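You operate a simulated robot arm through the tools that you are given. There is no shell and no other tool. Be economical: measure what you need, move in short steps, check, and stop when the job is done.

You are at the controls of a simulated robot arm. One attempt, no reset.

## Task
Put the purple bracket on the steel bench top beside the vise. Put the bent cup in the inside of the rinse tray. Take the thick black ring and put it on the beige wooden block. Fetch the thick silver ring and set it in the green tray. Take the copper peg and leave it in the sample tray. Any order will do. Set down upright: purple bracket.

It is judged by the outcome, as a careful person would: the job done as asked, and still so three seconds after it is handed in. It fails if anything else is knocked over, pushed out of place, dropped, spilled or broken.

## Robot
A 5-joint arm with a three-finger gripper on a trunk, on a base that drives. Base frame: it is fixed to the floor where the robot stands at the start and does not move with it; the origin is under the middle of the robot, x ahead of it, y to its left, z up; the surface under the hand at the start is at about z = 800. Units: mm, degrees, N and s.
With the tool pointing down near the work surface it reaches from about 320 to 660 mm from the robot's upright axis, wherever it stands. Its first joint turns from -166.0 to 166.0 degrees. Places, roughly: bent cup (6x4x4 cm) [2300, 3500, 900]; copper peg (3x3x4 cm) [2700, 3900, 900]; green tray (16x12x4 cm) [900, 3600, 900]; inside of the rinse tray [5400, 3900, 900]; purple bracket (7x4x6 cm) [600, -100, 800]; sample tray [2750, 4000, 750]; steel bench top beside the vise [1300, 0, 800]; thick black ring (3x3x3 cm) [2900, 3600, 900]; thick silver ring (3x3x3 cm) [2900, 3700, 900]; wooden block (12x5x2 cm) [1900, 3800, 800]. The tool tilts only in the upright plane through the base axis and itself; it spins freely about its own axis. Payload 1.37 kg.
Tool frame: the origin (TCP) lies between the finger pads and is the grasp point; the fingertips stand 16 mm ahead of it; z points along the fingers, y is the line along which they close. Largest opening 101 mm; the body of the gripper starts 82 mm behind the TCP.
Orientation is that of the tool frame in the base frame, as [roll, pitch, yaw] about the fixed x, y, z axes, in that order (R = Rz(yaw) Ry(pitch) Rx(roll)). With the fingers straight down and closing along the base's y, the tool's x points along the base's -x, its y along +y and its z along -z.

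## Interface
- The arm moves only by the tool apply_moves. Its argument "series" is one flat list of numbers, 7 for each row, row after row: the shift along the tool's x, y, z in units of 300 mm (1.0 is 300 mm), then the turn, a rotation vector about the tool's x, y, z in units of 120 degrees (1.0 is 120 degrees), then the gripper command, from -1 (shut) to 1 (fully open), values between in proportion. In form: [dx, dy, dz, wx, wy, wz, claw, dx, dy, dz, wx, wy, wz, claw, ...]. A call has 1 to 12 rows; each row is the pose to reach, as a shift and turn from the pose commanded when the call began, along the tool's axes at that moment. A call with a number of a shift or a turn outside -1 to 1 is refused whole. Rows are played at 5 a second. More than 50 mm and 8.6 degrees between two rows, or a gripper value outside its range, and nothing of the call is played. A pose out of reach is approached as far as the arm can. The call stops where the force on the tool passes 40 N (or 10 N more than at its start, if that is more) or the arm is blocked; 0.2 s more then pass. Each finger travels about 45 mm/s and halts on what it meets, pressing with about 26 N; the grip force reading is that of the motor and also rises with nothing between the fingers. The clock runs only during rows and for 0.2 s after the last one: add rows that repeat a pose to give the fingers time. It gives the time, the measured TCP pose, the force on the tool (base axes), the opening and the grip force at its end, in the units of the frame above (readings bear some noise), with the torque about the TCP (base axes, N m) and any sound that the robot's microphone picked up.
- Cameras (640 x 400 px; columns grow to the right, rows downward): "scene" is now at [8.3, 149.4, 1583.3]; the picture's right is [-0.50, -0.87, 0.00], its down [-0.65, 0.38, -0.66] and it looks along [0.57, -0.33, -0.75] (base axes); focal length 272 px, centre (320, 200). "wrist" rides on the gripper at [72, 20, -104] in the tool frame; the picture's right is [-0.26, 0.96, 0.00], its down [-0.76, -0.21, -0.62] and it looks along [-0.60, -0.16, 0.78] (tool axes); focal length 265 px, centre (320, 200).
- grab_frame(camera): a new picture of that camera. It takes no simulated time.
- move_column(by): slides the trunk up (or, below 0, down) by that many mm; the arm and the scene camera ride with it, the base frame stays. It gives what a move gives, with no picture.
- drive_base(legs): drives the robot by 1 to 6 legs, each [ahead, left, turn to the left] in mm, mm and degrees, along the robot's own axes; the way and the turn of a leg run together, so that a leg with both is an arc; at most 1500 mm and 180 degrees a leg. The arm and the cameras ride along, it lands a little off, and it stops where it bumps. It gives what a move gives.
- pan_tilt(pan, tilt): turns the head with the scene camera to pan (to the left, within 155 degrees either way) and tilt (down, from -29 to 69), counted from straight ahead of the robot. It gives what a move gives.
- locate(camera, pixels): for up to 12 pixels [column, row] of the newest picture of that camera ("zoom" is the newest enlarged one), the place [x, y, z] in the base frame of the surface seen there, good to about 2 mm, but the place of the scene camera against the robot may be out by one fixed shift of up to 18 mm in any direction. It takes no simulated time.
- enlarge(camera, box): a new picture of the part [left, top, right, bottom] of that camera's present view, enlarged. It takes no simulated time.
- close_job(): hands the job in; it is judged then, once.

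Go step by step. Measure first, check grasps and placings, and put right what went wrong. The budget is 110 turns and 98 pictures, counting those below and the enlarged ones. Unless the task says otherwise, let go and move clear before handing in.

The tools are called after "Emit:" as a command line: name --argument value ..., lists and objects as JSON in quotes. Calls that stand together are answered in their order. apply_moves: Moves the arm, as the interface text tells. Its arguments: {"type":"object","properties":{"series":{"type":"array"}},"required":["series"]} The other tools are called the same way: move_column (by) slides the trunk up or down; drive_base (legs) drives the base; pan_tilt (pan, tilt) turns the head that bears the scene camera; grab_frame (camera) takes a picture; locate (camera, pixels) gives the place of the surface under pixels of a picture; enlarge (camera, box) takes an enlarged picture of a part of a camera's view; close_job () hands the job in.

At the start:

```text
t: 0.0
tcp_pos: [488.8, -23.6, 1084.2]
ee_rot: [180.0, 0.0, 179.9]
wrist_force: [0.2, -0.6, -0.2]
moment: [0.01, 0.0, 0.02]
grip_width: 100.7
grasp_force: 0.1
trunk travel left (down, up): [-525.0, 65.0]
robot x, y, heading: [1.1, -0.2, -0.1]
head pan, tilt: [-29.9, 48.8]
```

scene: 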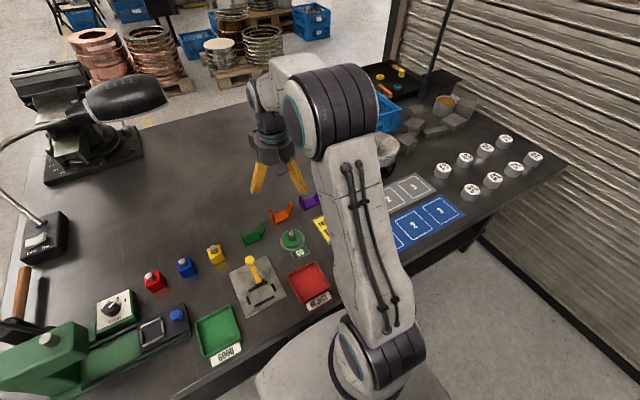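
wrist: 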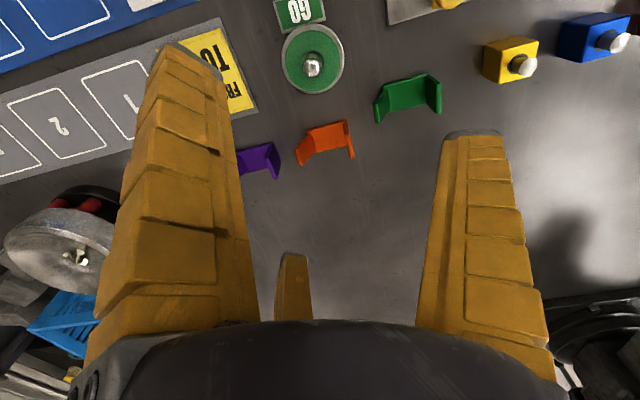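

The scene picture shows the bench with green, orange and purple brackets near (308,202) and the vise at (80,120). I'll take closer pictures and measure them.

Emit:
enlarge --camera "scene" --box '[220, 150, 380, 250]'

Emit:
locate --camera "wrist" --pixels '[[258, 162], [275, 155], [242, 165], [278, 177], [322, 140], [410, 95], [400, 200], [330, 230]]'

Emit:
locate --camera "scene" --pixels '[[308, 202], [282, 213], [252, 235], [180, 150], [150, 190], [90, 175], [140, 150], [220, 120], [60, 220], [230, 170]]'

```text
4.00 times, centred on (300, 200) of scene
```

zoom: 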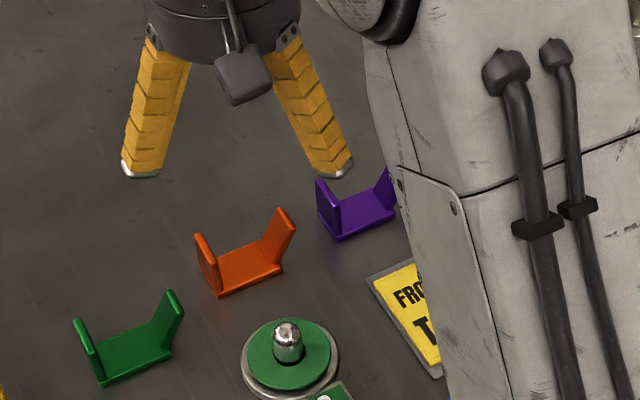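

```text
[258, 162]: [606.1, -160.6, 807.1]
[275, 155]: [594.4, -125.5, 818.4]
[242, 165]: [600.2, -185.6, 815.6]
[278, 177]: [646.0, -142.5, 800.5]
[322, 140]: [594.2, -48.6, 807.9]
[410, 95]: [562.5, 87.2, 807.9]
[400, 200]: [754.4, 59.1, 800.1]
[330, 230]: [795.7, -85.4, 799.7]
```

```text
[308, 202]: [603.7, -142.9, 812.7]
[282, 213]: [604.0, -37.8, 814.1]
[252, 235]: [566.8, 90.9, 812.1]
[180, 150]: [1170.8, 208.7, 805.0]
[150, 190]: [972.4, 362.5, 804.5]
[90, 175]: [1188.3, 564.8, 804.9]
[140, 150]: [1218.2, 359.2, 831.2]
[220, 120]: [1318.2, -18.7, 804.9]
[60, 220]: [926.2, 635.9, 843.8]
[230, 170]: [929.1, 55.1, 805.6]
```

The purple bracket is around (604,-143) with its U opening upward. I'll move the hand so the wrist camera sees it clearly.

Emit:
apply_moves --series '[0.04, -0.105, 0.07, 0, 0, 0, 1, 0.08, -0.21, 0.14, 0, 0, 0, 1, 0.12, -0.315, 0.21, 0, 0, 0, 1, 0.16, -0.42, 0.28, 0, 0, 0, 1]'

Emit:
grab_frame --camera "wrist"

Emit:
pan_tilt --pan 10 --tilt 25

Emit:
grab_frame --camera "scene"

```text
t: 1.0
tcp_pos: [443.6, -150.8, 998.4]
ee_rot: [180.0, 0.1, -180.0]
wrist_force: [-1.0, -0.1, -0.4]
moment: [0.03, -0.02, -0.03]
grip_width: 100.7
grasp_force: 0.1
trunk travel left (down, up): [-525.0, 65.0]
robot x, y, heading: [1.6, -2.9, 0.2]
head pan, tilt: [-29.9, 48.8]
```

```text
94 pictures are left
```

wrist: 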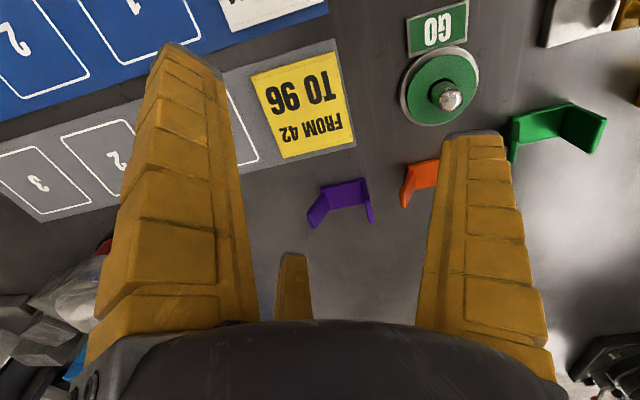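

```text
t: 2.1
tcp_pos: [442.6, -150.3, 999.2]
ee_rot: [180.0, -0.1, -180.0]
wrist_force: [0.5, -0.8, 0.1]
moment: [-0.01, -0.05, 0.01]
grip_width: 100.7
grasp_force: 0.1
trunk travel left (down, up): [-525.0, 65.0]
robot x, y, heading: [2.8, -2.3, -0.2]
head pan, tilt: [10.0, 25.0]
```

```text
93 pictures are left
```

scene: 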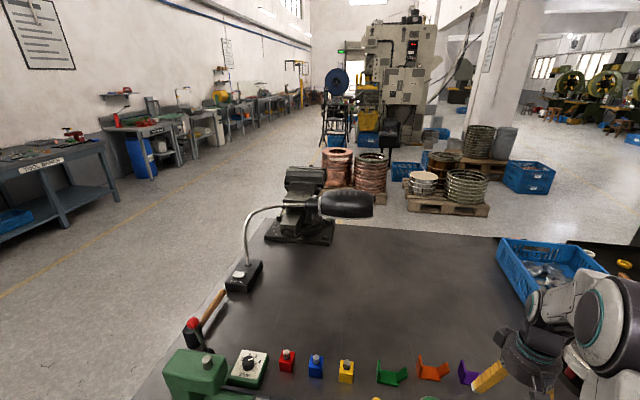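

The wrist view shows the purple bracket at (340,200) between the fingers. I'll zoom in to get its geometry, and locate the bench edges.

Emit:
enlarge --camera "wrist" --box '[292, 165, 388, 240]'

Emit:
locate --camera "scene" --pixels '[[330, 240], [400, 232], [480, 238], [420, 270], [270, 225], [200, 310], [150, 380], [300, 205], [490, 260], [590, 245], [240, 290], [335, 225]]'

```text
5.33 times, centred on (340, 202) of wrist
```

zoom: 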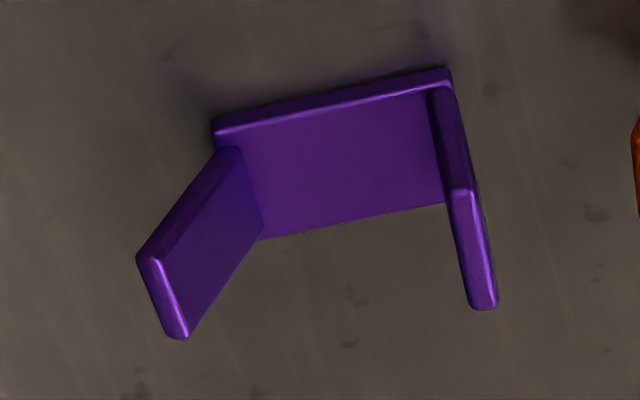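

```text
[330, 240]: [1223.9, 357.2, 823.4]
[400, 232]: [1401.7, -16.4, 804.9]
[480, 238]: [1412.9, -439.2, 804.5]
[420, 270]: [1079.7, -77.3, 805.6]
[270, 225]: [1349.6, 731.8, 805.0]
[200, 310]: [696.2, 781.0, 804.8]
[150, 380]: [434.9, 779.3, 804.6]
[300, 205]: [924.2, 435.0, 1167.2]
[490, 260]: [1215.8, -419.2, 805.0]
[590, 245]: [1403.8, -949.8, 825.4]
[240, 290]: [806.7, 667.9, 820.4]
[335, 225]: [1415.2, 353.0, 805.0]
```

The bracket is a U with a flat base and two upright walls, rotated slightly. I'll locate its corners.

Emit:
locate --camera "zoom" --pixels '[[217, 128], [445, 80], [265, 230], [440, 195], [150, 258], [178, 328], [462, 193], [484, 300], [340, 150], [438, 98], [238, 150], [350, 212]]'

```text
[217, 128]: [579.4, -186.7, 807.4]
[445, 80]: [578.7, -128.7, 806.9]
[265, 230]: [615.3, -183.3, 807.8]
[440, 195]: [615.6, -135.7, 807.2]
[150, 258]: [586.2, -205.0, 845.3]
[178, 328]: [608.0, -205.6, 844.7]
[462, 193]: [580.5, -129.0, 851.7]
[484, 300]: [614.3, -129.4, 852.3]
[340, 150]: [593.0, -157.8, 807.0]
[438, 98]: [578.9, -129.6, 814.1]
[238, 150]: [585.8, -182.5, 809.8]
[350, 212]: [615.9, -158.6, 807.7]
```

The base spans x 579–617 and y -187 to -129. The right wall is vertical at y≈-132 with its top at z≈852. I'll go above it with the gripper partly open, then descend to straddle it.

Emit:
apply_moves --series '[-0.13, 0.015, 0, 0, 0, 0, -0.2, -0.26, 0.03, 0, 0, 0, 0, -0.2, -0.39, 0.046, 0, 0, 0, 0, -0.2, -0.518, 0.061, 0, 0, 0, 0, -0.2, -0.518, 0.061, 0.13, 0, 0, 0, -0.2, -0.518, 0.061, 0.25, 0, 0, 0, -0.2, -0.518, 0.061, 0.33, 0, 0, 0, -0.2]'

Emit:
enlarge --camera "wrist" --box '[160, 100, 480, 300]'

```text
t: 3.7
tcp_pos: [596.6, -131.7, 900.3]
ee_rot: [180.0, 0.1, 180.0]
wrist_force: [0.3, -0.6, -0.6]
moment: [-0.01, 0.01, 0.01]
grip_width: 45.0
grasp_force: 3.0
trunk travel left (down, up): [-525.0, 65.0]
robot x, y, heading: [-1.1, 2.5, -0.1]
head pan, tilt: [10.0, 25.0]
```

```text
2.00 times, centred on (320, 200) of wrist
```

zoom: 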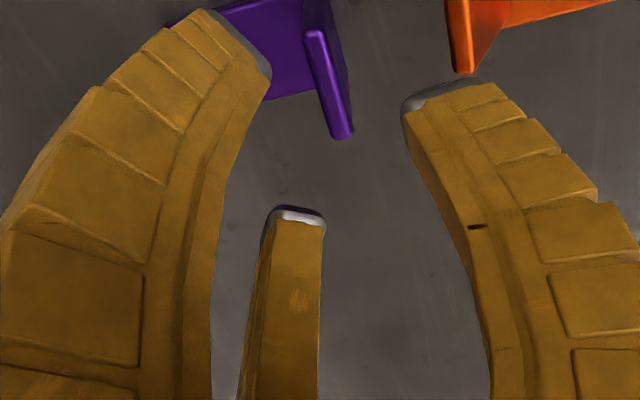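

Something that looks like a third finger shows at zoom (295,300). I'll locate it and both fingers before going down.

Emit:
locate --camera "zoom" --pixels '[[295, 217], [290, 300], [280, 380], [245, 50], [264, 80], [410, 105], [460, 90], [315, 50], [345, 120], [460, 65]]'

Emit:
pan_tilt --pan -12 --tilt 50

Emit:
grab_frame --camera "scene"

```text
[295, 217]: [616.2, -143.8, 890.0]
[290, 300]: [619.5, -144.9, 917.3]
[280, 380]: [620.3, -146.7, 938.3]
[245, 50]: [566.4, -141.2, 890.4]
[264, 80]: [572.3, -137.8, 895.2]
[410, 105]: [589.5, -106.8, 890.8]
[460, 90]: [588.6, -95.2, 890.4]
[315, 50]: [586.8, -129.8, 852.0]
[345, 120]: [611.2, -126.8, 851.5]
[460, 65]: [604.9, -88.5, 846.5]
```

```text
t: 4.5
tcp_pos: [597.4, -130.4, 900.3]
ee_rot: [-179.9, 0.0, 180.0]
wrist_force: [-0.8, -1.0, 0.0]
moment: [-0.03, 0.01, 0.02]
grip_width: 44.7
grasp_force: 2.7
trunk travel left (down, up): [-525.0, 65.0]
robot x, y, heading: [2.2, -2.1, 0.2]
head pan, tilt: [-12.0, 50.0]
```

```text
90 pictures are left
```

scene: 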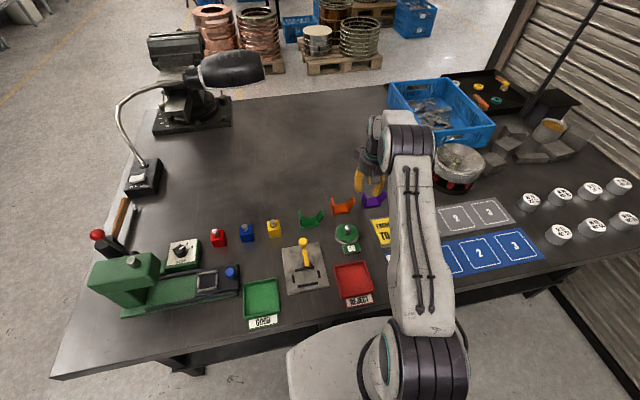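

The tips locate at three points around the TCP, so I need to know the real finger layout. I'll zoom the scene view on the gripper.

Emit:
enlarge --camera "scene" --box '[330, 140, 410, 220]'

Emit:
grab_frame --camera "wrist"

Emit:
locate --camera "wrist" --pixels '[[262, 108], [285, 122], [240, 120], [291, 140], [265, 220], [303, 210], [318, 211], [366, 150], [390, 143], [410, 143], [375, 200], [306, 206]]'

```text
5.00 times, centred on (370, 180) of scene
```

zoom: 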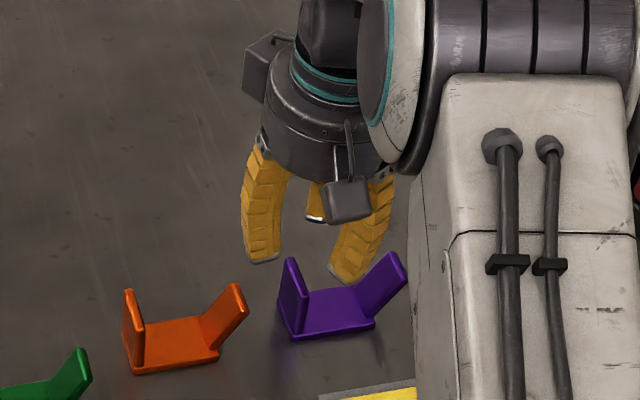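

```text
88 pictures are left
```

wrist: 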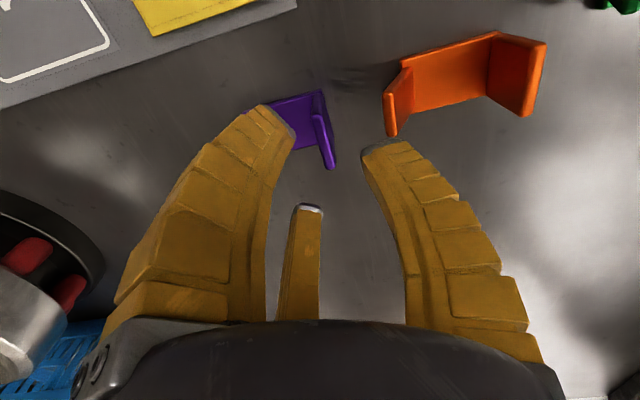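

```text
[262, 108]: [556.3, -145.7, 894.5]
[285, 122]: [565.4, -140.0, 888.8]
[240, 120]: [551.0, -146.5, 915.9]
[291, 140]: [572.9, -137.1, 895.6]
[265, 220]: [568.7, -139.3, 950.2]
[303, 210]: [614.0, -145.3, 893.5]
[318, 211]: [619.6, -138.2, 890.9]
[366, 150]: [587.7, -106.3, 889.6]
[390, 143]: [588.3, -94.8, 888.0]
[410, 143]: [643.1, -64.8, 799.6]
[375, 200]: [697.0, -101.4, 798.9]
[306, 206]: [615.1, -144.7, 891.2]
```

The gripper is drawn with three fingers: one at +y, one farther out and one nearer. At this opening all of them clear the wall and base, so I'll descend to TCP z≈838 without closing and look.

Emit:
apply_moves --series '[0, 0, 0.1, 0, 0, 0, -0.2, 0, 0, 0.207, 0, 0, 0, -0.2]'

Emit:
enlarge --camera "wrist" --box '[200, 80, 440, 230]'

```text
t: 5.2
tcp_pos: [599.3, -133.9, 836.8]
ee_rot: [180.0, 0.1, -179.9]
wrist_force: [0.0, 0.4, -0.3]
moment: [0.01, 0.06, 0.02]
grip_width: 45.0
grasp_force: 3.3
trunk travel left (down, up): [-525.0, 65.0]
robot x, y, heading: [0.3, 1.1, 0.2]
head pan, tilt: [-12.0, 50.0]
```

```text
2.67 times, centred on (320, 155) of wrist
```

zoom: 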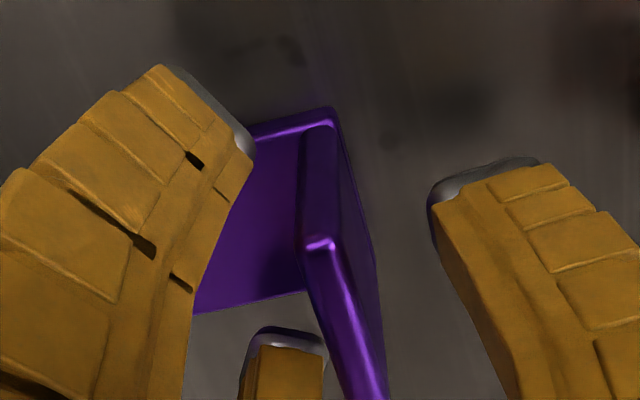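

Two fingers are inside the wall and one is outside, so closing should pinch it. Closing now.

Emit:
apply_moves --series '[0, 0, 0, 0, 0, 0, -0.6, 0, 0, 0, 0, 0, 0, -1, 0, 0, 0, 0, 0, 0, -1, 0, 0, 0, 0, 0, 0, -1, 0, 0, 0, 0, 0, 0, -1]'

Emit:
enlarge --camera "wrist" --box '[200, 80, 440, 230]'

```text
t: 6.3
tcp_pos: [598.1, -133.9, 838.2]
ee_rot: [180.0, 0.0, 179.9]
wrist_force: [-0.6, 2.0, 1.0]
moment: [0.02, 0.04, -0.02]
grip_width: 11.0
grasp_force: 26.3
trunk travel left (down, up): [-525.0, 65.0]
robot x, y, heading: [0.9, 3.0, -0.1]
head pan, tilt: [-12.0, 50.0]
```

```text
2.67 times, centred on (320, 155) of wrist
```

zoom: 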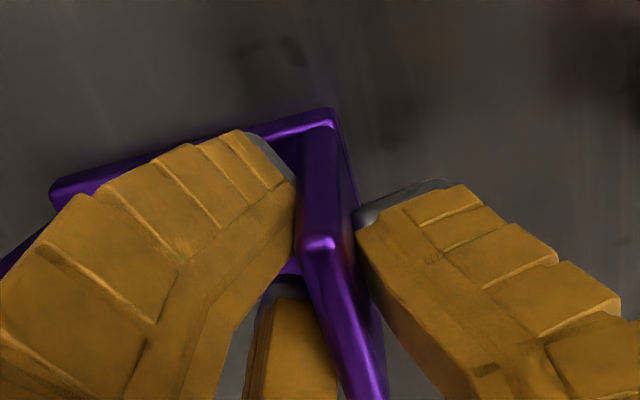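

The grip reads 11 mm at 26 N, pinching the wall. I'll lift and check.

Emit:
apply_moves --series '[0, 0, -0.08, 0, 0, 0, -1, 0, 0, -0.2, 0, 0, 0, -1, 0, 0, -0.36, 0, 0, 0, -1, 0, 0, -0.52, 0, 0, 0, -1, 0, 0, -0.68, 0, 0, 0, -1]'

Emit:
grab_frame --camera "wrist"

Emit:
pan_tilt --pan -80 --tilt 35

Emit:
grab_frame --camera "scene"

Emit:
pan_tilt --pan 70 --tilt 25

Emit:
grab_frame --camera "scene"

```text
t: 7.5
tcp_pos: [596.6, -134.9, 1041.4]
ee_rot: [180.0, -0.1, 179.9]
wrist_force: [-0.5, -0.2, -1.2]
moment: [0.0, 0.03, -0.03]
grip_width: 9.6
grasp_force: 26.0
trunk travel left (down, up): [-525.0, 65.0]
robot x, y, heading: [-0.3, -0.9, -0.2]
head pan, tilt: [-12.0, 50.0]
```

```text
85 pictures are left
```

wrist: 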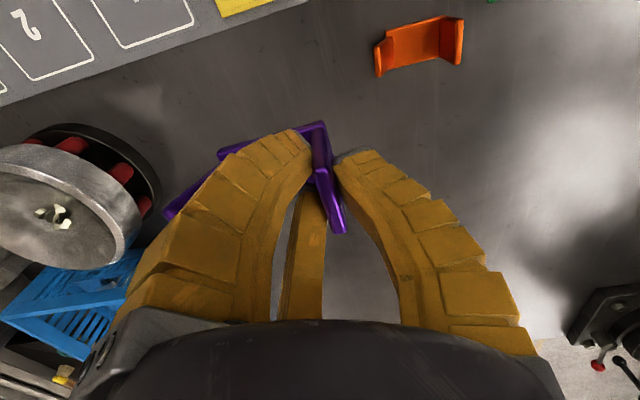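

```text
t: 8.9
tcp_pos: [596.0, -134.1, 1040.3]
ee_rot: [180.0, 0.0, 180.0]
wrist_force: [-0.4, -0.2, -0.4]
moment: [0.02, 0.01, -0.03]
grip_width: 9.1
grasp_force: 26.0
trunk travel left (down, up): [-525.0, 65.0]
robot x, y, heading: [-4.0, 0.0, -0.2]
head pan, tilt: [-80.0, 35.0]
```

```text
84 pictures are left
```

scene: 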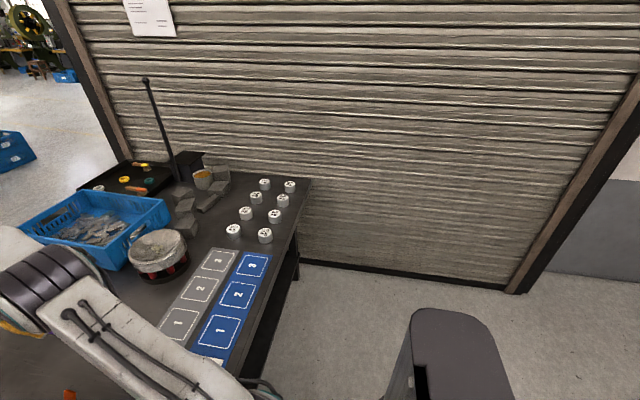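

```text
t: 11.3
tcp_pos: [596.4, -134.9, 1040.4]
ee_rot: [180.0, 0.0, -180.0]
wrist_force: [-0.9, 0.3, -1.5]
moment: [-0.01, -0.01, 0.03]
grip_width: 8.2
grasp_force: 26.3
trunk travel left (down, up): [-525.0, 65.0]
robot x, y, heading: [-1.4, -1.2, 0.3]
head pan, tilt: [70.0, 25.0]
```

```text
83 pictures are left
```

scene: 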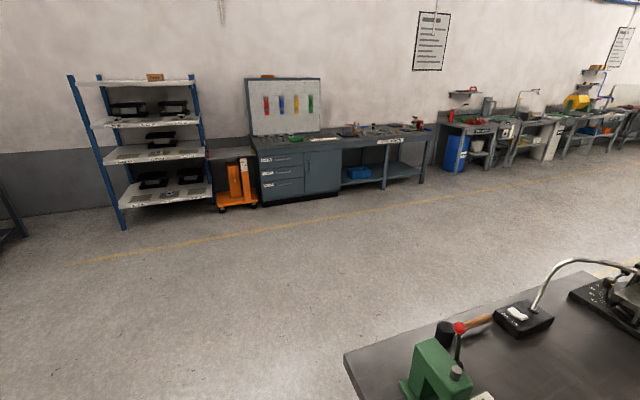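

The bracket is held, though the width drifted from 11 to 8 mm, so I'll watch that. I'll look straight ahead to check free floor behind the bench.

Emit:
pan_tilt --pan 5 --tilt 22

Emit:
grab_frame --camera "scene"

Emit:
locate --camera "scene" --pixels '[[220, 200], [330, 205], [400, 190], [420, 200], [470, 205], [445, 218], [370, 215], [270, 190], [345, 175], [250, 240], [160, 330], [520, 215]]'

```text
t: 12.7
tcp_pos: [597.5, -134.2, 1039.6]
ee_rot: [-180.0, -0.1, 180.0]
wrist_force: [0.1, 0.1, -0.4]
moment: [0.04, -0.02, 0.02]
grip_width: 8.1
grasp_force: 26.2
trunk travel left (down, up): [-525.0, 65.0]
robot x, y, heading: [-0.2, -0.0, 0.1]
head pan, tilt: [5.0, 22.0]
```

```text
82 pictures are left
```

scene: 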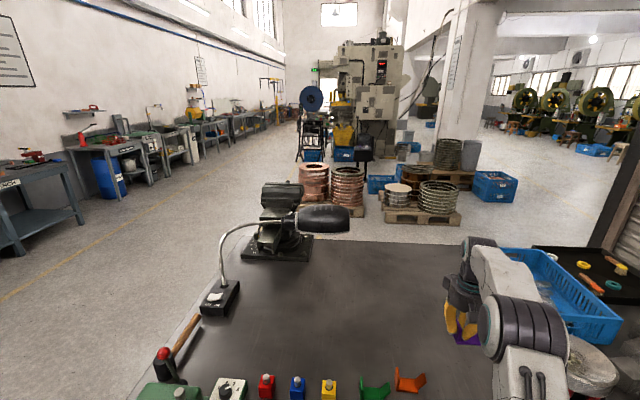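

```text
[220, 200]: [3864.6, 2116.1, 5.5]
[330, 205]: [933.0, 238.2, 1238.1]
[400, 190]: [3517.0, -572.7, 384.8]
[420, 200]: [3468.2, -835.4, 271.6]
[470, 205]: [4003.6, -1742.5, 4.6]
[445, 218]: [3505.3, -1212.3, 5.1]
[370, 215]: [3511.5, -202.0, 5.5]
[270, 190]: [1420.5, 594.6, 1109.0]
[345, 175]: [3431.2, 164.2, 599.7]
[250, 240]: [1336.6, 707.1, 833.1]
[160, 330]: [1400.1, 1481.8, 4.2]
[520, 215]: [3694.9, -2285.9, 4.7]
```

The floor behind the bench is clear out to x≈3400. I'll retract the arm, then drive around the left end of the bench and turn to face it from behind.

Emit:
apply_moves --series '[0.14, 0, -0.05, 0, 0, 0, -1, 0.28, 0, -0.1, 0, 0, 0, -1, 0.42, 0, -0.15, 0, 0, 0, -1, 0.55, 0, -0.2, 0, 0, 0, -1]'

Emit:
drive_base --legs '[[-300, 0, 0], [0, 1450, 0], [1100, 0, 0], [1100, 0, 0], [0, 0, 180]]'

Emit:
pan_tilt --pan 20 --tilt 35

Emit:
grab_frame --camera "scene"

```text
t: 13.7
tcp_pos: [425.8, -133.5, 1104.7]
ee_rot: [180.0, 0.1, 179.9]
wrist_force: [0.1, 0.5, 0.1]
moment: [0.02, -0.05, 0.01]
grip_width: 7.6
grasp_force: 26.3
trunk travel left (down, up): [-525.0, 65.0]
robot x, y, heading: [-1.3, 0.9, -0.1]
head pan, tilt: [5.0, 22.0]
```

```text
t: 40.0
tcp_pos: [1455.1, 1531.6, 1104.5]
ee_rot: [180.0, 0.0, -4.0]
wrist_force: [-0.4, 1.0, -1.4]
moment: [0.02, -0.03, 0.02]
grip_width: 6.0
grasp_force: 25.5
trunk travel left (down, up): [-525.0, 65.0]
robot x, y, heading: [1872.4, 1370.0, 176.1]
head pan, tilt: [5.0, 22.0]
```

```text
t: 40.8
tcp_pos: [1454.2, 1530.2, 1104.2]
ee_rot: [-179.9, -0.1, -4.0]
wrist_force: [-0.7, 0.2, -0.5]
moment: [-0.02, 0.0, 0.02]
grip_width: 5.7
grasp_force: 25.9
trunk travel left (down, up): [-525.0, 65.0]
robot x, y, heading: [1870.0, 1367.5, 175.7]
head pan, tilt: [20.0, 35.0]
```

```text
81 pictures are left
```

scene: 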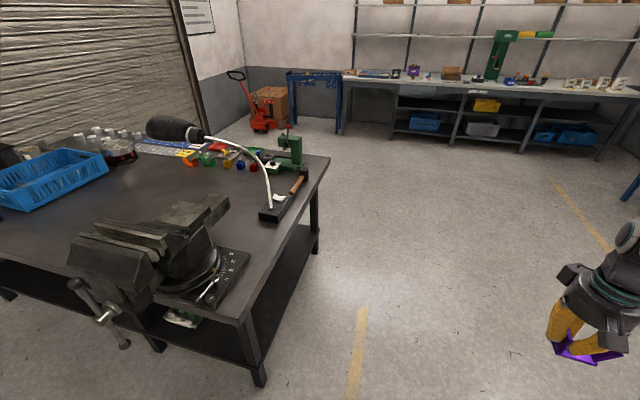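

I'm now behind the bench at (1870,1368), heading 176°. The grip width is shrinking (5.7 mm), so I'll check the bracket in the wrist camera.

Emit:
grab_frame --camera "wrist"

Emit:
enlarge --camera "scene" --box '[540, 220, 640, 380]'

Emit:
locate --camera "scene" --pixels '[[85, 245], [150, 280], [235, 320], [50, 265], [110, 310], [40, 200], [60, 190], [95, 210], [20, 235], [105, 345]]'

```text
80 pictures are left
```

wrist: 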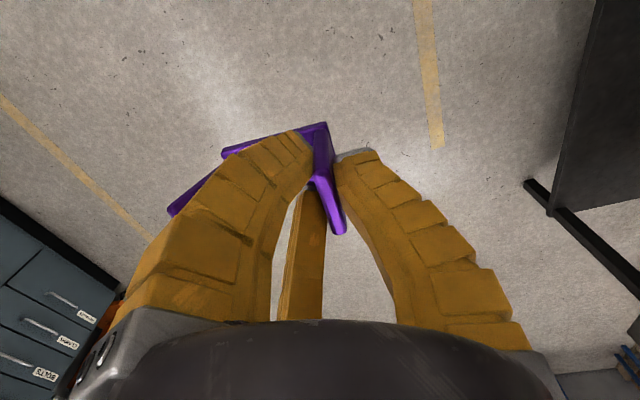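

```text
2.50 times, centred on (590, 300) of scene
```

zoom: 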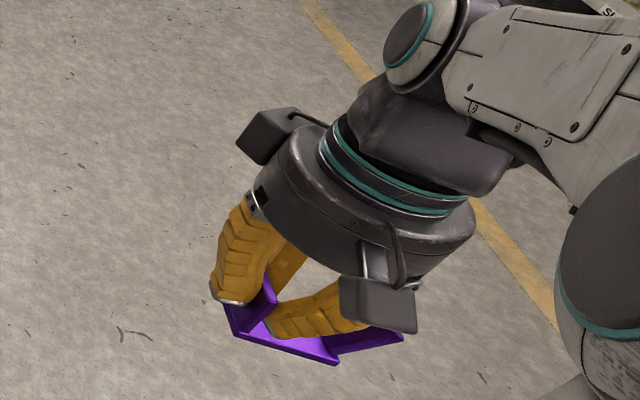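

```text
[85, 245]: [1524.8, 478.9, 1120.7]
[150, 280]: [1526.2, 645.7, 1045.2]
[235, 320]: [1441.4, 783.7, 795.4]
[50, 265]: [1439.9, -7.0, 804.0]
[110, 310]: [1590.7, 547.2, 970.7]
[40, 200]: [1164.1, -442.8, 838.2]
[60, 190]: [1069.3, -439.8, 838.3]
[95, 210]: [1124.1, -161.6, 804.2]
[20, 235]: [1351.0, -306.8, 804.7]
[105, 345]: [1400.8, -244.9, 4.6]
```

The bracket is still held the same way. The vise head reaches x≈1590 at z≈1120, so I'll back away before sliding left past it, then move forward toward the clear bench area.

Emit:
drive_base --legs '[[-430, 0, 4], [0, 1000, 0], [0, 500, 0]]'

Emit:
pan_tilt --pan -12 --tilt 38

Emit:
grab_frame --camera "scene"

```text
t: 50.7
tcp_pos: [1877.4, 6.0, 1104.5]
ee_rot: [180.0, 0.0, 0.2]
wrist_force: [0.0, 0.1, -1.3]
moment: [-0.01, 0.01, 0.0]
grip_width: 6.2
grasp_force: 25.9
trunk travel left (down, up): [-525.0, 65.0]
robot x, y, heading: [2307.9, -123.5, -179.7]
head pan, tilt: [20.0, 35.0]
```

```text
t: 51.6
tcp_pos: [1879.0, 6.8, 1102.7]
ee_rot: [179.9, -0.1, 0.2]
wrist_force: [0.6, 0.0, -1.1]
moment: [0.0, 0.03, 0.03]
grip_width: 6.3
grasp_force: 26.1
trunk travel left (down, up): [-525.0, 65.0]
robot x, y, heading: [2308.3, -123.8, -179.3]
head pan, tilt: [-12.0, 38.0]
```

```text
78 pictures are left
```

scene: 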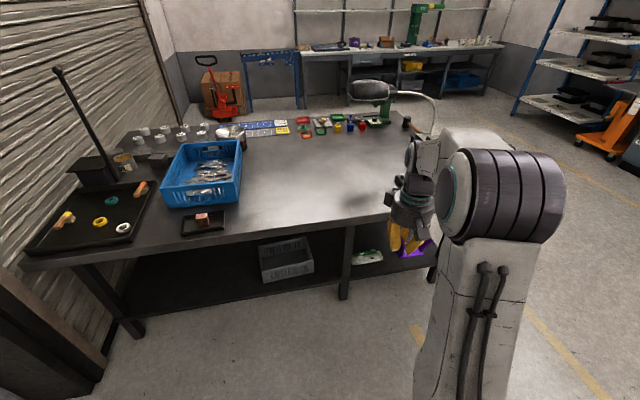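

The bench area right of the vise is clear around (310,195). I'll drive forward 420 mm and look again.

Emit:
locate --camera "scene" --pixels '[[310, 195], [350, 200], [370, 170], [222, 225], [200, 218], [330, 220], [390, 190], [240, 175]]'

Emit:
drive_base --legs '[[420, 0, 0]]'

Emit:
pan_tilt --pan -15 --tilt 45

Emit:
grab_frame --camera "scene"

Emit:
grab_frame --camera "wrist"

```text
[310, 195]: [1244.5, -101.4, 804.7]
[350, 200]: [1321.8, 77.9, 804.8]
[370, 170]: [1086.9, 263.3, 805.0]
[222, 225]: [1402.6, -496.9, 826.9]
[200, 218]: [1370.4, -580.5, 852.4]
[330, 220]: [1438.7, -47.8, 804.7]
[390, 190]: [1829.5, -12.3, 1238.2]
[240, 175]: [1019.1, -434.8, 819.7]
```

```text
t: 54.2
tcp_pos: [1456.0, 11.0, 1104.2]
ee_rot: [-180.0, 0.0, -0.3]
wrist_force: [-0.3, -0.5, -1.3]
moment: [0.0, -0.01, 0.02]
grip_width: 6.3
grasp_force: 26.8
trunk travel left (down, up): [-525.0, 65.0]
robot x, y, heading: [1884.9, -122.8, 180.0]
head pan, tilt: [-12.0, 38.0]
```

```text
t: 54.9
tcp_pos: [1456.7, 9.8, 1105.2]
ee_rot: [-179.9, 0.0, -0.2]
wrist_force: [0.0, -0.3, -0.9]
moment: [0.0, -0.01, -0.02]
grip_width: 6.0
grasp_force: 26.6
trunk travel left (down, up): [-525.0, 65.0]
robot x, y, heading: [1886.6, -125.3, 179.5]
head pan, tilt: [-15.0, 45.0]
```

```text
77 pictures are left
```

scene: 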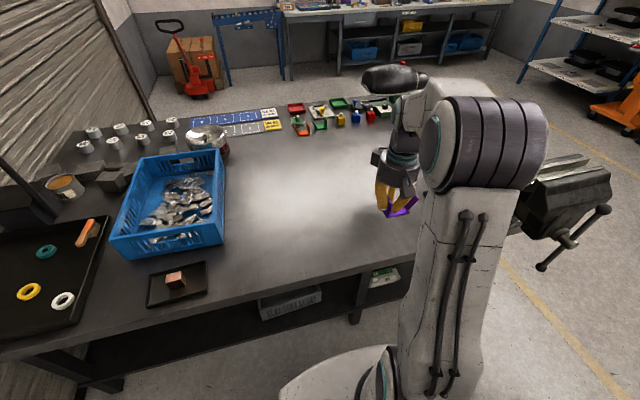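

```text
76 pictures are left
```

wrist: 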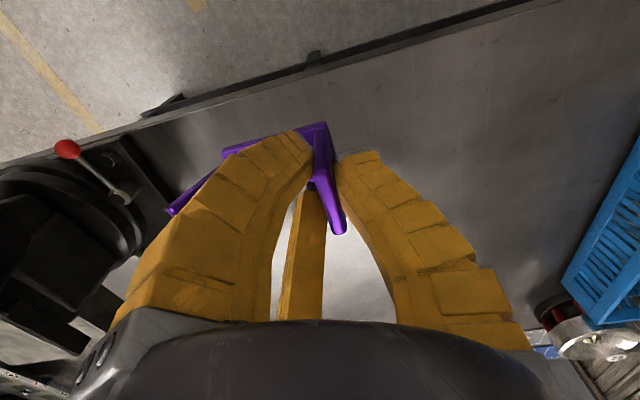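

The vise base shows at left in the wrist view, around (175,180). I'll locate its edge before descending.

Emit:
locate --camera "wrist" --pixels '[[170, 178], [150, 160], [120, 195], [66, 150], [190, 120], [400, 150], [300, 100], [175, 210], [175, 205], [340, 228], [322, 128], [230, 152]]'

```text
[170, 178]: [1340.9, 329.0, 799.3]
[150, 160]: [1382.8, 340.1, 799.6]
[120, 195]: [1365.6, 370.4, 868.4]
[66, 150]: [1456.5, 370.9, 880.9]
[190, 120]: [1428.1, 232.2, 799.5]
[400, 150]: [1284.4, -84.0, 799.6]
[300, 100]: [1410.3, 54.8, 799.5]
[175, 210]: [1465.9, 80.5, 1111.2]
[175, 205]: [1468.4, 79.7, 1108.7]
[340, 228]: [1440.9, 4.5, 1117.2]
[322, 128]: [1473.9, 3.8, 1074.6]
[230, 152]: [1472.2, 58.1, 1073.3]
```

The vise base starts at y≈330 and the bracket hasn't slipped. I'll extend to TCP (1300,-15) and lower to just above the bench.

Emit:
apply_moves --series '[-0.13, 0.02, 0, 0, 0, 0, -1, -0.26, 0.04, 0, 0, 0, 0, -1, -0.39, 0.06, 0, 0, 0, 0, -1, -0.52, 0.083, 0, 0, 0, 0, -1, -0.52, 0.083, 0.15, 0, 0, 0, -1, -0.52, 0.083, 0.3, 0, 0, 0, -1, -0.52, 0.083, 0.45, 0, 0, 0, -1, -0.52, 0.083, 0.6, 0, 0, 0, -1, -0.52, 0.083, 0.74, 0, 0, 0, -1, -0.52, 0.083, 0.8, 0, 0, 0, -1, -0.52, 0.083, 0.86, 0, 0, 0, -1]'

Emit:
grab_frame --camera "wrist"

```text
t: 57.3
tcp_pos: [1302.6, -13.3, 846.4]
ee_rot: [-179.9, 0.0, -0.3]
wrist_force: [0.7, 0.1, -0.3]
moment: [-0.01, 0.0, -0.02]
grip_width: 5.9
grasp_force: 25.5
trunk travel left (down, up): [-525.0, 65.0]
robot x, y, heading: [1884.1, -129.0, 179.8]
head pan, tilt: [-15.0, 45.0]
```

```text
75 pictures are left
```

wrist: 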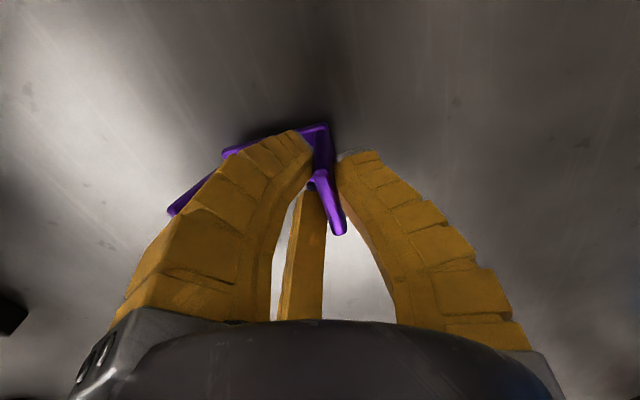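

It's about 8 mm above the bench. I'll lower in small steps and stop at light contact.

Emit:
apply_moves --series '[0, 0, 0.013, 0, 0, 0, -1, 0, 0, 0.021, 0, 0, 0, -1, 0, 0, 0.027, 0, 0, 0, -1, 0, 0, 0.027, 0, 0, 0, -1]'

```text
t: 58.3
tcp_pos: [1301.3, -13.3, 839.0]
ee_rot: [-179.9, 0.0, -0.4]
wrist_force: [0.3, -0.2, -0.1]
moment: [-0.02, 0.0, 0.04]
grip_width: 6.1
grasp_force: 26.3
trunk travel left (down, up): [-525.0, 65.0]
robot x, y, heading: [1883.6, -127.8, 179.8]
head pan, tilt: [-15.0, 45.0]
```

No contact force yet at 839. I'll go a couple of mm lower.

Emit:
apply_moves --series '[0, 0, 0.004, 0, 0, 0, -1, 0, 0, 0.008, 0, 0, 0, -1, 0, 0, 0.008, 0, 0, 0, -1]'

```text
t: 59.1
tcp_pos: [1301.3, -13.7, 838.0]
ee_rot: [-179.9, 0.3, -0.2]
wrist_force: [1.5, -3.3, 17.9]
moment: [-0.12, -0.08, 0.01]
grip_width: 6.8
grasp_force: 25.8
trunk travel left (down, up): [-525.0, 65.0]
robot x, y, heading: [1886.6, -123.2, 179.8]
head pan, tilt: [-15.0, 45.0]
```

Contact at 18 N, so the bracket is on the bench. I'll open to 45 mm and rise.

Emit:
apply_moves --series '[0, 0, -0.004, 0, 0, 0, -0.9, 0, 0, -0.004, 0, 0, 0, -0.6, 0, 0, -0.004, 0, 0, 0, -0.25, 0, 0, -0.004, 0, 0, 0, -0.2, 0, 0, -0.004, 0, 0, 0, -0.2]'

Emit:
enlarge --camera "wrist" --box '[200, 80, 440, 230]'

```text
t: 60.3
tcp_pos: [1301.6, -13.4, 837.7]
ee_rot: [180.0, 0.0, -0.3]
wrist_force: [-0.2, 0.5, 0.5]
moment: [0.01, -0.02, 0.0]
grip_width: 44.8
grasp_force: 3.4
trunk travel left (down, up): [-525.0, 65.0]
robot x, y, heading: [1885.9, -124.6, 179.5]
head pan, tilt: [-15.0, 45.0]
```

```text
2.67 times, centred on (320, 155) of wrist
```

zoom: 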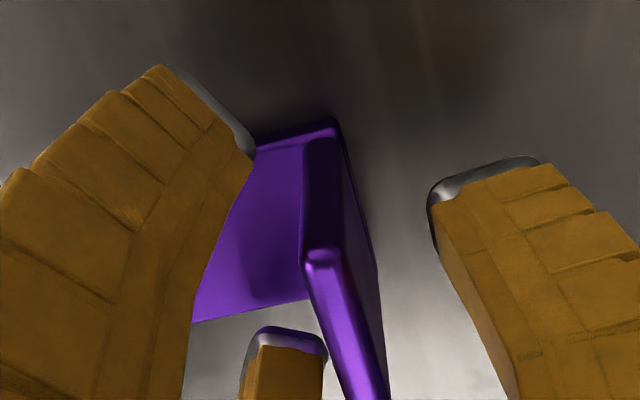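

Released cleanly and standing flat. I'll raise and retract the hand, then check from above.

Emit:
apply_moves --series '[0, 0, -0.12, 0, 0, 0, -0.2, 0, 0, -0.28, 0, 0, 0, -0.2, 0, 0, -0.44, 0, 0, 0, -0.2, 0, 0, -0.6, 0, 0, 0, -0.2, 0.1, 0, -0.72, 0, 0, 0, -0.2, 0.22, 0, -0.82, 0, 0, 0, -0.2, 0.36, 0, -0.88, 0, 0, 0, -0.2, 0.5, 0, -0.9, 0, 0, 0, 0]'

Emit:
grab_frame --camera "wrist"

Emit:
drive_base --legs '[[-450, 0, 0], [0, -1300, 0], [0, 0, -90]]'

Emit:
pan_tilt --pan 0 --tilt 25

Emit:
grab_frame --camera "scene"

```text
t: 62.1
tcp_pos: [1451.0, -15.2, 1108.1]
ee_rot: [-180.0, 0.1, -0.4]
wrist_force: [1.0, 0.3, 0.2]
moment: [0.02, 0.01, 0.02]
grip_width: 54.4
grasp_force: 3.1
trunk travel left (down, up): [-525.0, 65.0]
robot x, y, heading: [1887.3, -129.8, 179.8]
head pan, tilt: [-15.0, 45.0]
```

```text
73 pictures are left
```

wrist: 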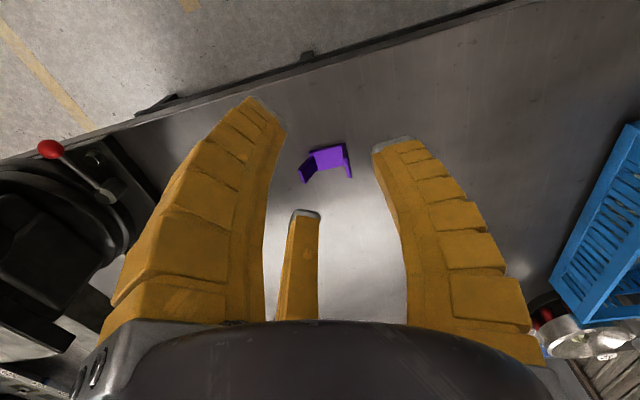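

```text
t: 74.8
tcp_pos: [2455.8, 1621.6, 1106.3]
ee_rot: [180.0, -0.1, -88.5]
wrist_force: [1.0, 0.0, -0.3]
moment: [-0.01, -0.03, 0.0]
grip_width: 54.3
grasp_force: 2.7
trunk travel left (down, up): [-525.0, 65.0]
robot x, y, heading: [2362.2, 1182.5, 91.3]
head pan, tilt: [-15.0, 45.0]
```

```text
t: 75.6
tcp_pos: [2456.1, 1621.7, 1107.2]
ee_rot: [-179.9, 0.0, -88.4]
wrist_force: [0.1, 0.2, -0.8]
moment: [0.0, 0.04, -0.01]
grip_width: 54.5
grasp_force: 2.3
trunk travel left (down, up): [-525.0, 65.0]
robot x, y, heading: [2357.6, 1177.2, 91.5]
head pan, tilt: [0.0, 25.0]
```

```text
72 pictures are left
```

scene: 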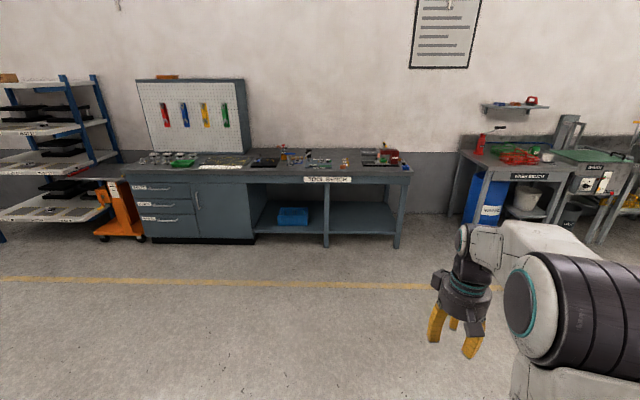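

The purple bracket stands upright beside the vise. Next is the tool bench along the wall, so I'll zoom on it and measure.

Emit:
enlarge --camera "scene" --box '[120, 130, 420, 190]'

Emit:
locate --camera "scene" --pixels '[[130, 178], [250, 180], [410, 182], [183, 160], [265, 162], [345, 162], [390, 155], [282, 152], [400, 240], [150, 238], [225, 162], [510, 160]]'

```text
2.13 times, centred on (270, 160) of scene
```

zoom: 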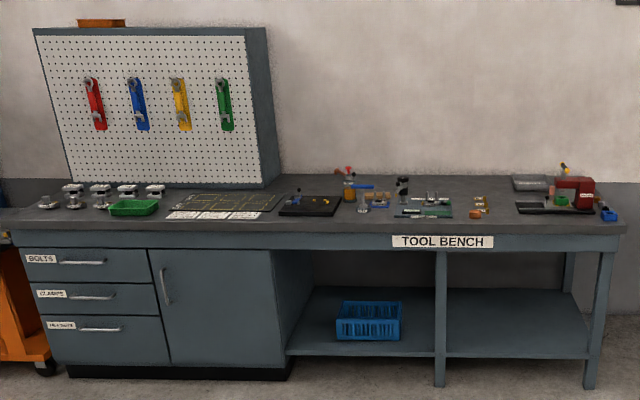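

```text
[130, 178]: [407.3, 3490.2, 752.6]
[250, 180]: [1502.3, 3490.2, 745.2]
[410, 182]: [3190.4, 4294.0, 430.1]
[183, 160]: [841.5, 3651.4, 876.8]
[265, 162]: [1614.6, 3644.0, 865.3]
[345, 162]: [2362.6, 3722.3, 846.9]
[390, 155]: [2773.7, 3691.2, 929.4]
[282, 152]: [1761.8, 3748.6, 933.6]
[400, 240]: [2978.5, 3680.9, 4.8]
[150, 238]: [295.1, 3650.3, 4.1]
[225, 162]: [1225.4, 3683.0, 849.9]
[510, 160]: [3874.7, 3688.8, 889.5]
```

The bench front edge is at about y 3490 and its top at z≈850. I'll drive closer, to about y=2850, and look in detail.

Emit:
drive_base --legs '[[1400, 0, -1.5], [250, -250, 0]]'

Emit:
pan_tilt --pan 10 --tilt 40

Emit:
grab_frame --camera "scene"

```text
t: 84.5
tcp_pos: [2736.8, 3252.7, 1105.9]
ee_rot: [179.9, 0.1, -91.1]
wrist_force: [0.9, 0.4, -1.1]
moment: [0.0, 0.0, 0.03]
grip_width: 54.5
grasp_force: 2.2
trunk travel left (down, up): [-525.0, 65.0]
robot x, y, heading: [2621.0, 2819.3, 88.9]
head pan, tilt: [0.0, 25.0]
```

```text
t: 85.2
tcp_pos: [2736.4, 3251.5, 1106.9]
ee_rot: [-179.9, -0.1, -91.1]
wrist_force: [-0.3, 0.7, -0.3]
moment: [-0.01, -0.01, -0.01]
grip_width: 54.4
grasp_force: 3.0
trunk travel left (down, up): [-525.0, 65.0]
robot x, y, heading: [2620.2, 2818.3, 88.9]
head pan, tilt: [10.0, 40.0]
```

```text
70 pictures are left
```

scene: 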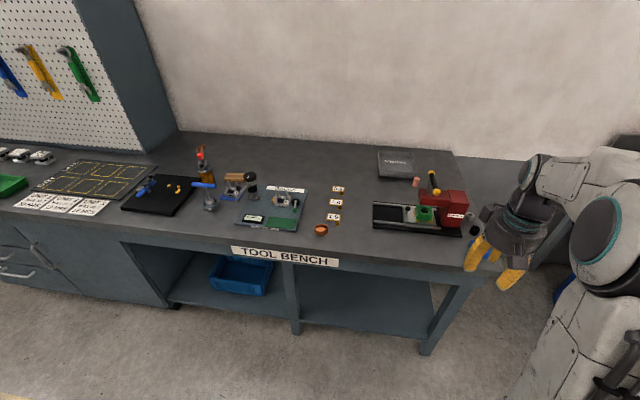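

Emit:
enlarge --camera "scene" --box '[300, 140, 500, 265]'

Emit:
locate --camera "zoom" --pixels '[[370, 135], [432, 120], [65, 288], [550, 250], [300, 85], [110, 150], [250, 210], [400, 250], [540, 285], [110, 245], [325, 220], [490, 200]]'

Emit:
enlarge --camera "scene" --box '[110, 140, 310, 265]'

```text
3.20 times, centred on (400, 202) of scene
```

zoom: 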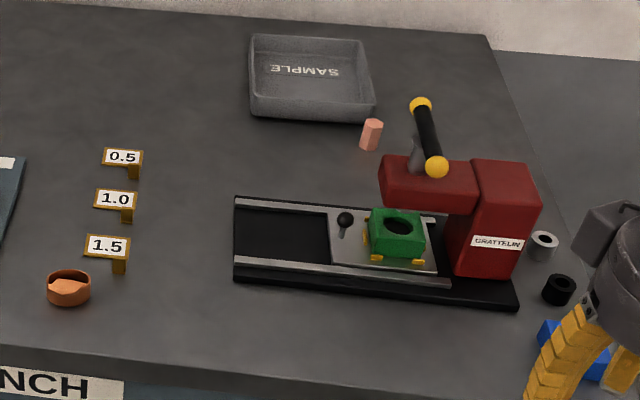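

```text
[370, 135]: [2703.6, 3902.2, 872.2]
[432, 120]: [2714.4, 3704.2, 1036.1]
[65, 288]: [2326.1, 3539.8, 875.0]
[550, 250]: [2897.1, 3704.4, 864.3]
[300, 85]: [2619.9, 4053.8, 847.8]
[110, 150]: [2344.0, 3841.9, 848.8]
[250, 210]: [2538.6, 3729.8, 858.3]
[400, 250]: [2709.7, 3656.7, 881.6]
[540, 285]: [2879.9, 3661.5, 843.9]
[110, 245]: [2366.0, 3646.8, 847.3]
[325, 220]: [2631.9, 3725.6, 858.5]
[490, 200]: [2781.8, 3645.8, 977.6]
```

```text
3.20 times, centred on (210, 202) of scene
```

zoom: 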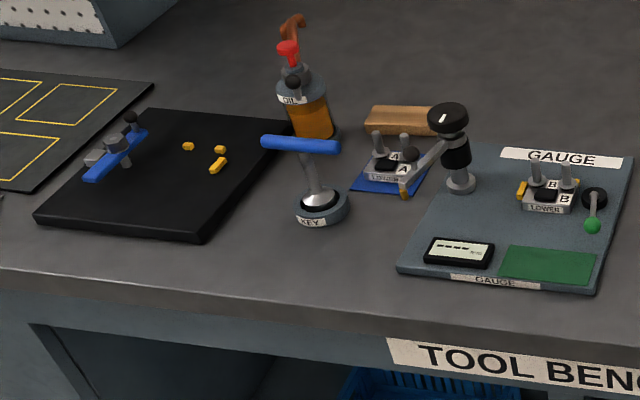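

I can see the cup at (2326,3540), the peg at (2704,3902), and the rings at (2897,3704) and (~2900,3640). The sample tray is far back, so I need my base footprint. I'll look down at it.

Emit:
pan_tilt --pan 0 --tilt 69

Emit:
grab_frame --camera "scene"

Emit:
pan_tilt --pan -35 --tilt 35

Emit:
grab_frame --camera "scene"

```text
t: 86.2
tcp_pos: [2735.4, 3252.1, 1106.9]
ee_rot: [180.0, 0.0, -91.2]
wrist_force: [0.7, -0.7, 0.9]
moment: [0.0, -0.02, -0.02]
grip_width: 54.4
grasp_force: 2.9
trunk travel left (down, up): [-525.0, 65.0]
robot x, y, heading: [2620.6, 2815.8, 89.2]
head pan, tilt: [0.0, 68.8]
```

```text
67 pictures are left
```

scene: 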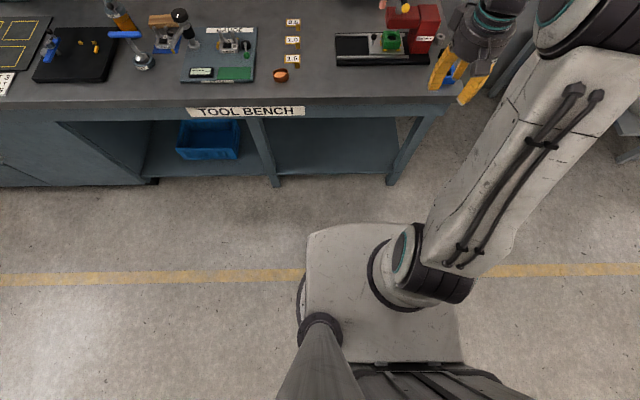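

```text
t: 87.2
tcp_pos: [2735.2, 3251.1, 1105.8]
ee_rot: [180.0, 0.0, -91.2]
wrist_force: [0.2, -1.1, 0.6]
moment: [0.0, -0.01, 0.01]
grip_width: 54.0
grasp_force: 2.7
trunk travel left (down, up): [-525.0, 65.0]
robot x, y, heading: [2619.9, 2819.4, 89.1]
head pan, tilt: [-35.0, 35.0]
```

```text
66 pictures are left
```

scene: 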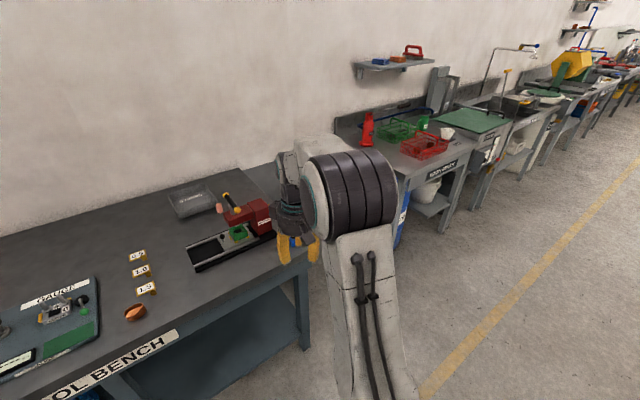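

I'll look down again and locate the base's front edge and the bench's edge.

Emit:
pan_tilt --pan 0 --tilt 69

Emit:
grab_frame --camera "scene"

Emit:
locate --camera "scene" --pixels '[[320, 235], [400, 226], [425, 230], [308, 300], [455, 330], [330, 225], [250, 100], [330, 97], [300, 165], [270, 185], [390, 180], [340, 290]]'

```text
t: 88.2
tcp_pos: [2735.0, 3251.7, 1106.3]
ee_rot: [-180.0, 0.0, -91.1]
wrist_force: [-0.5, -0.2, -0.4]
moment: [0.01, 0.03, 0.0]
grip_width: 54.4
grasp_force: 2.6
trunk travel left (down, up): [-525.0, 65.0]
robot x, y, heading: [2619.1, 2820.4, 88.9]
head pan, tilt: [0.0, 68.8]
```

```text
65 pictures are left
```

scene: 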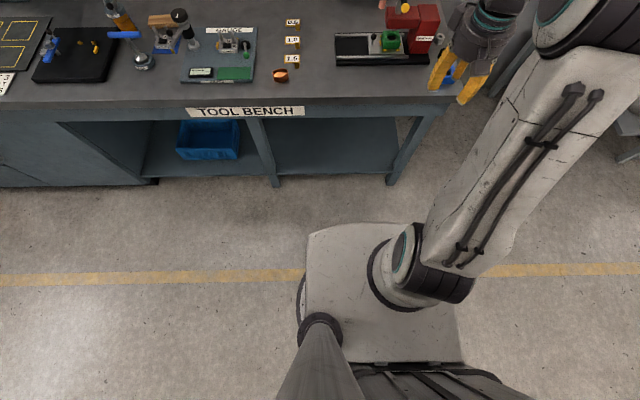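

```text
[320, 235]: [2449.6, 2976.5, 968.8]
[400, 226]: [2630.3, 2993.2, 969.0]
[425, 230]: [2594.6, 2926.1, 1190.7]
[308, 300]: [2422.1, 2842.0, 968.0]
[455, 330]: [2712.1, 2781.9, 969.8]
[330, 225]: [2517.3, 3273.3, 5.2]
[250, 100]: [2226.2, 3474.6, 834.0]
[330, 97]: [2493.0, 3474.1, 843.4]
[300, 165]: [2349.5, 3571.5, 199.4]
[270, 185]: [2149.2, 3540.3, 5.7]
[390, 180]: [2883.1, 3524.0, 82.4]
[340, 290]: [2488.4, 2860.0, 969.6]
```

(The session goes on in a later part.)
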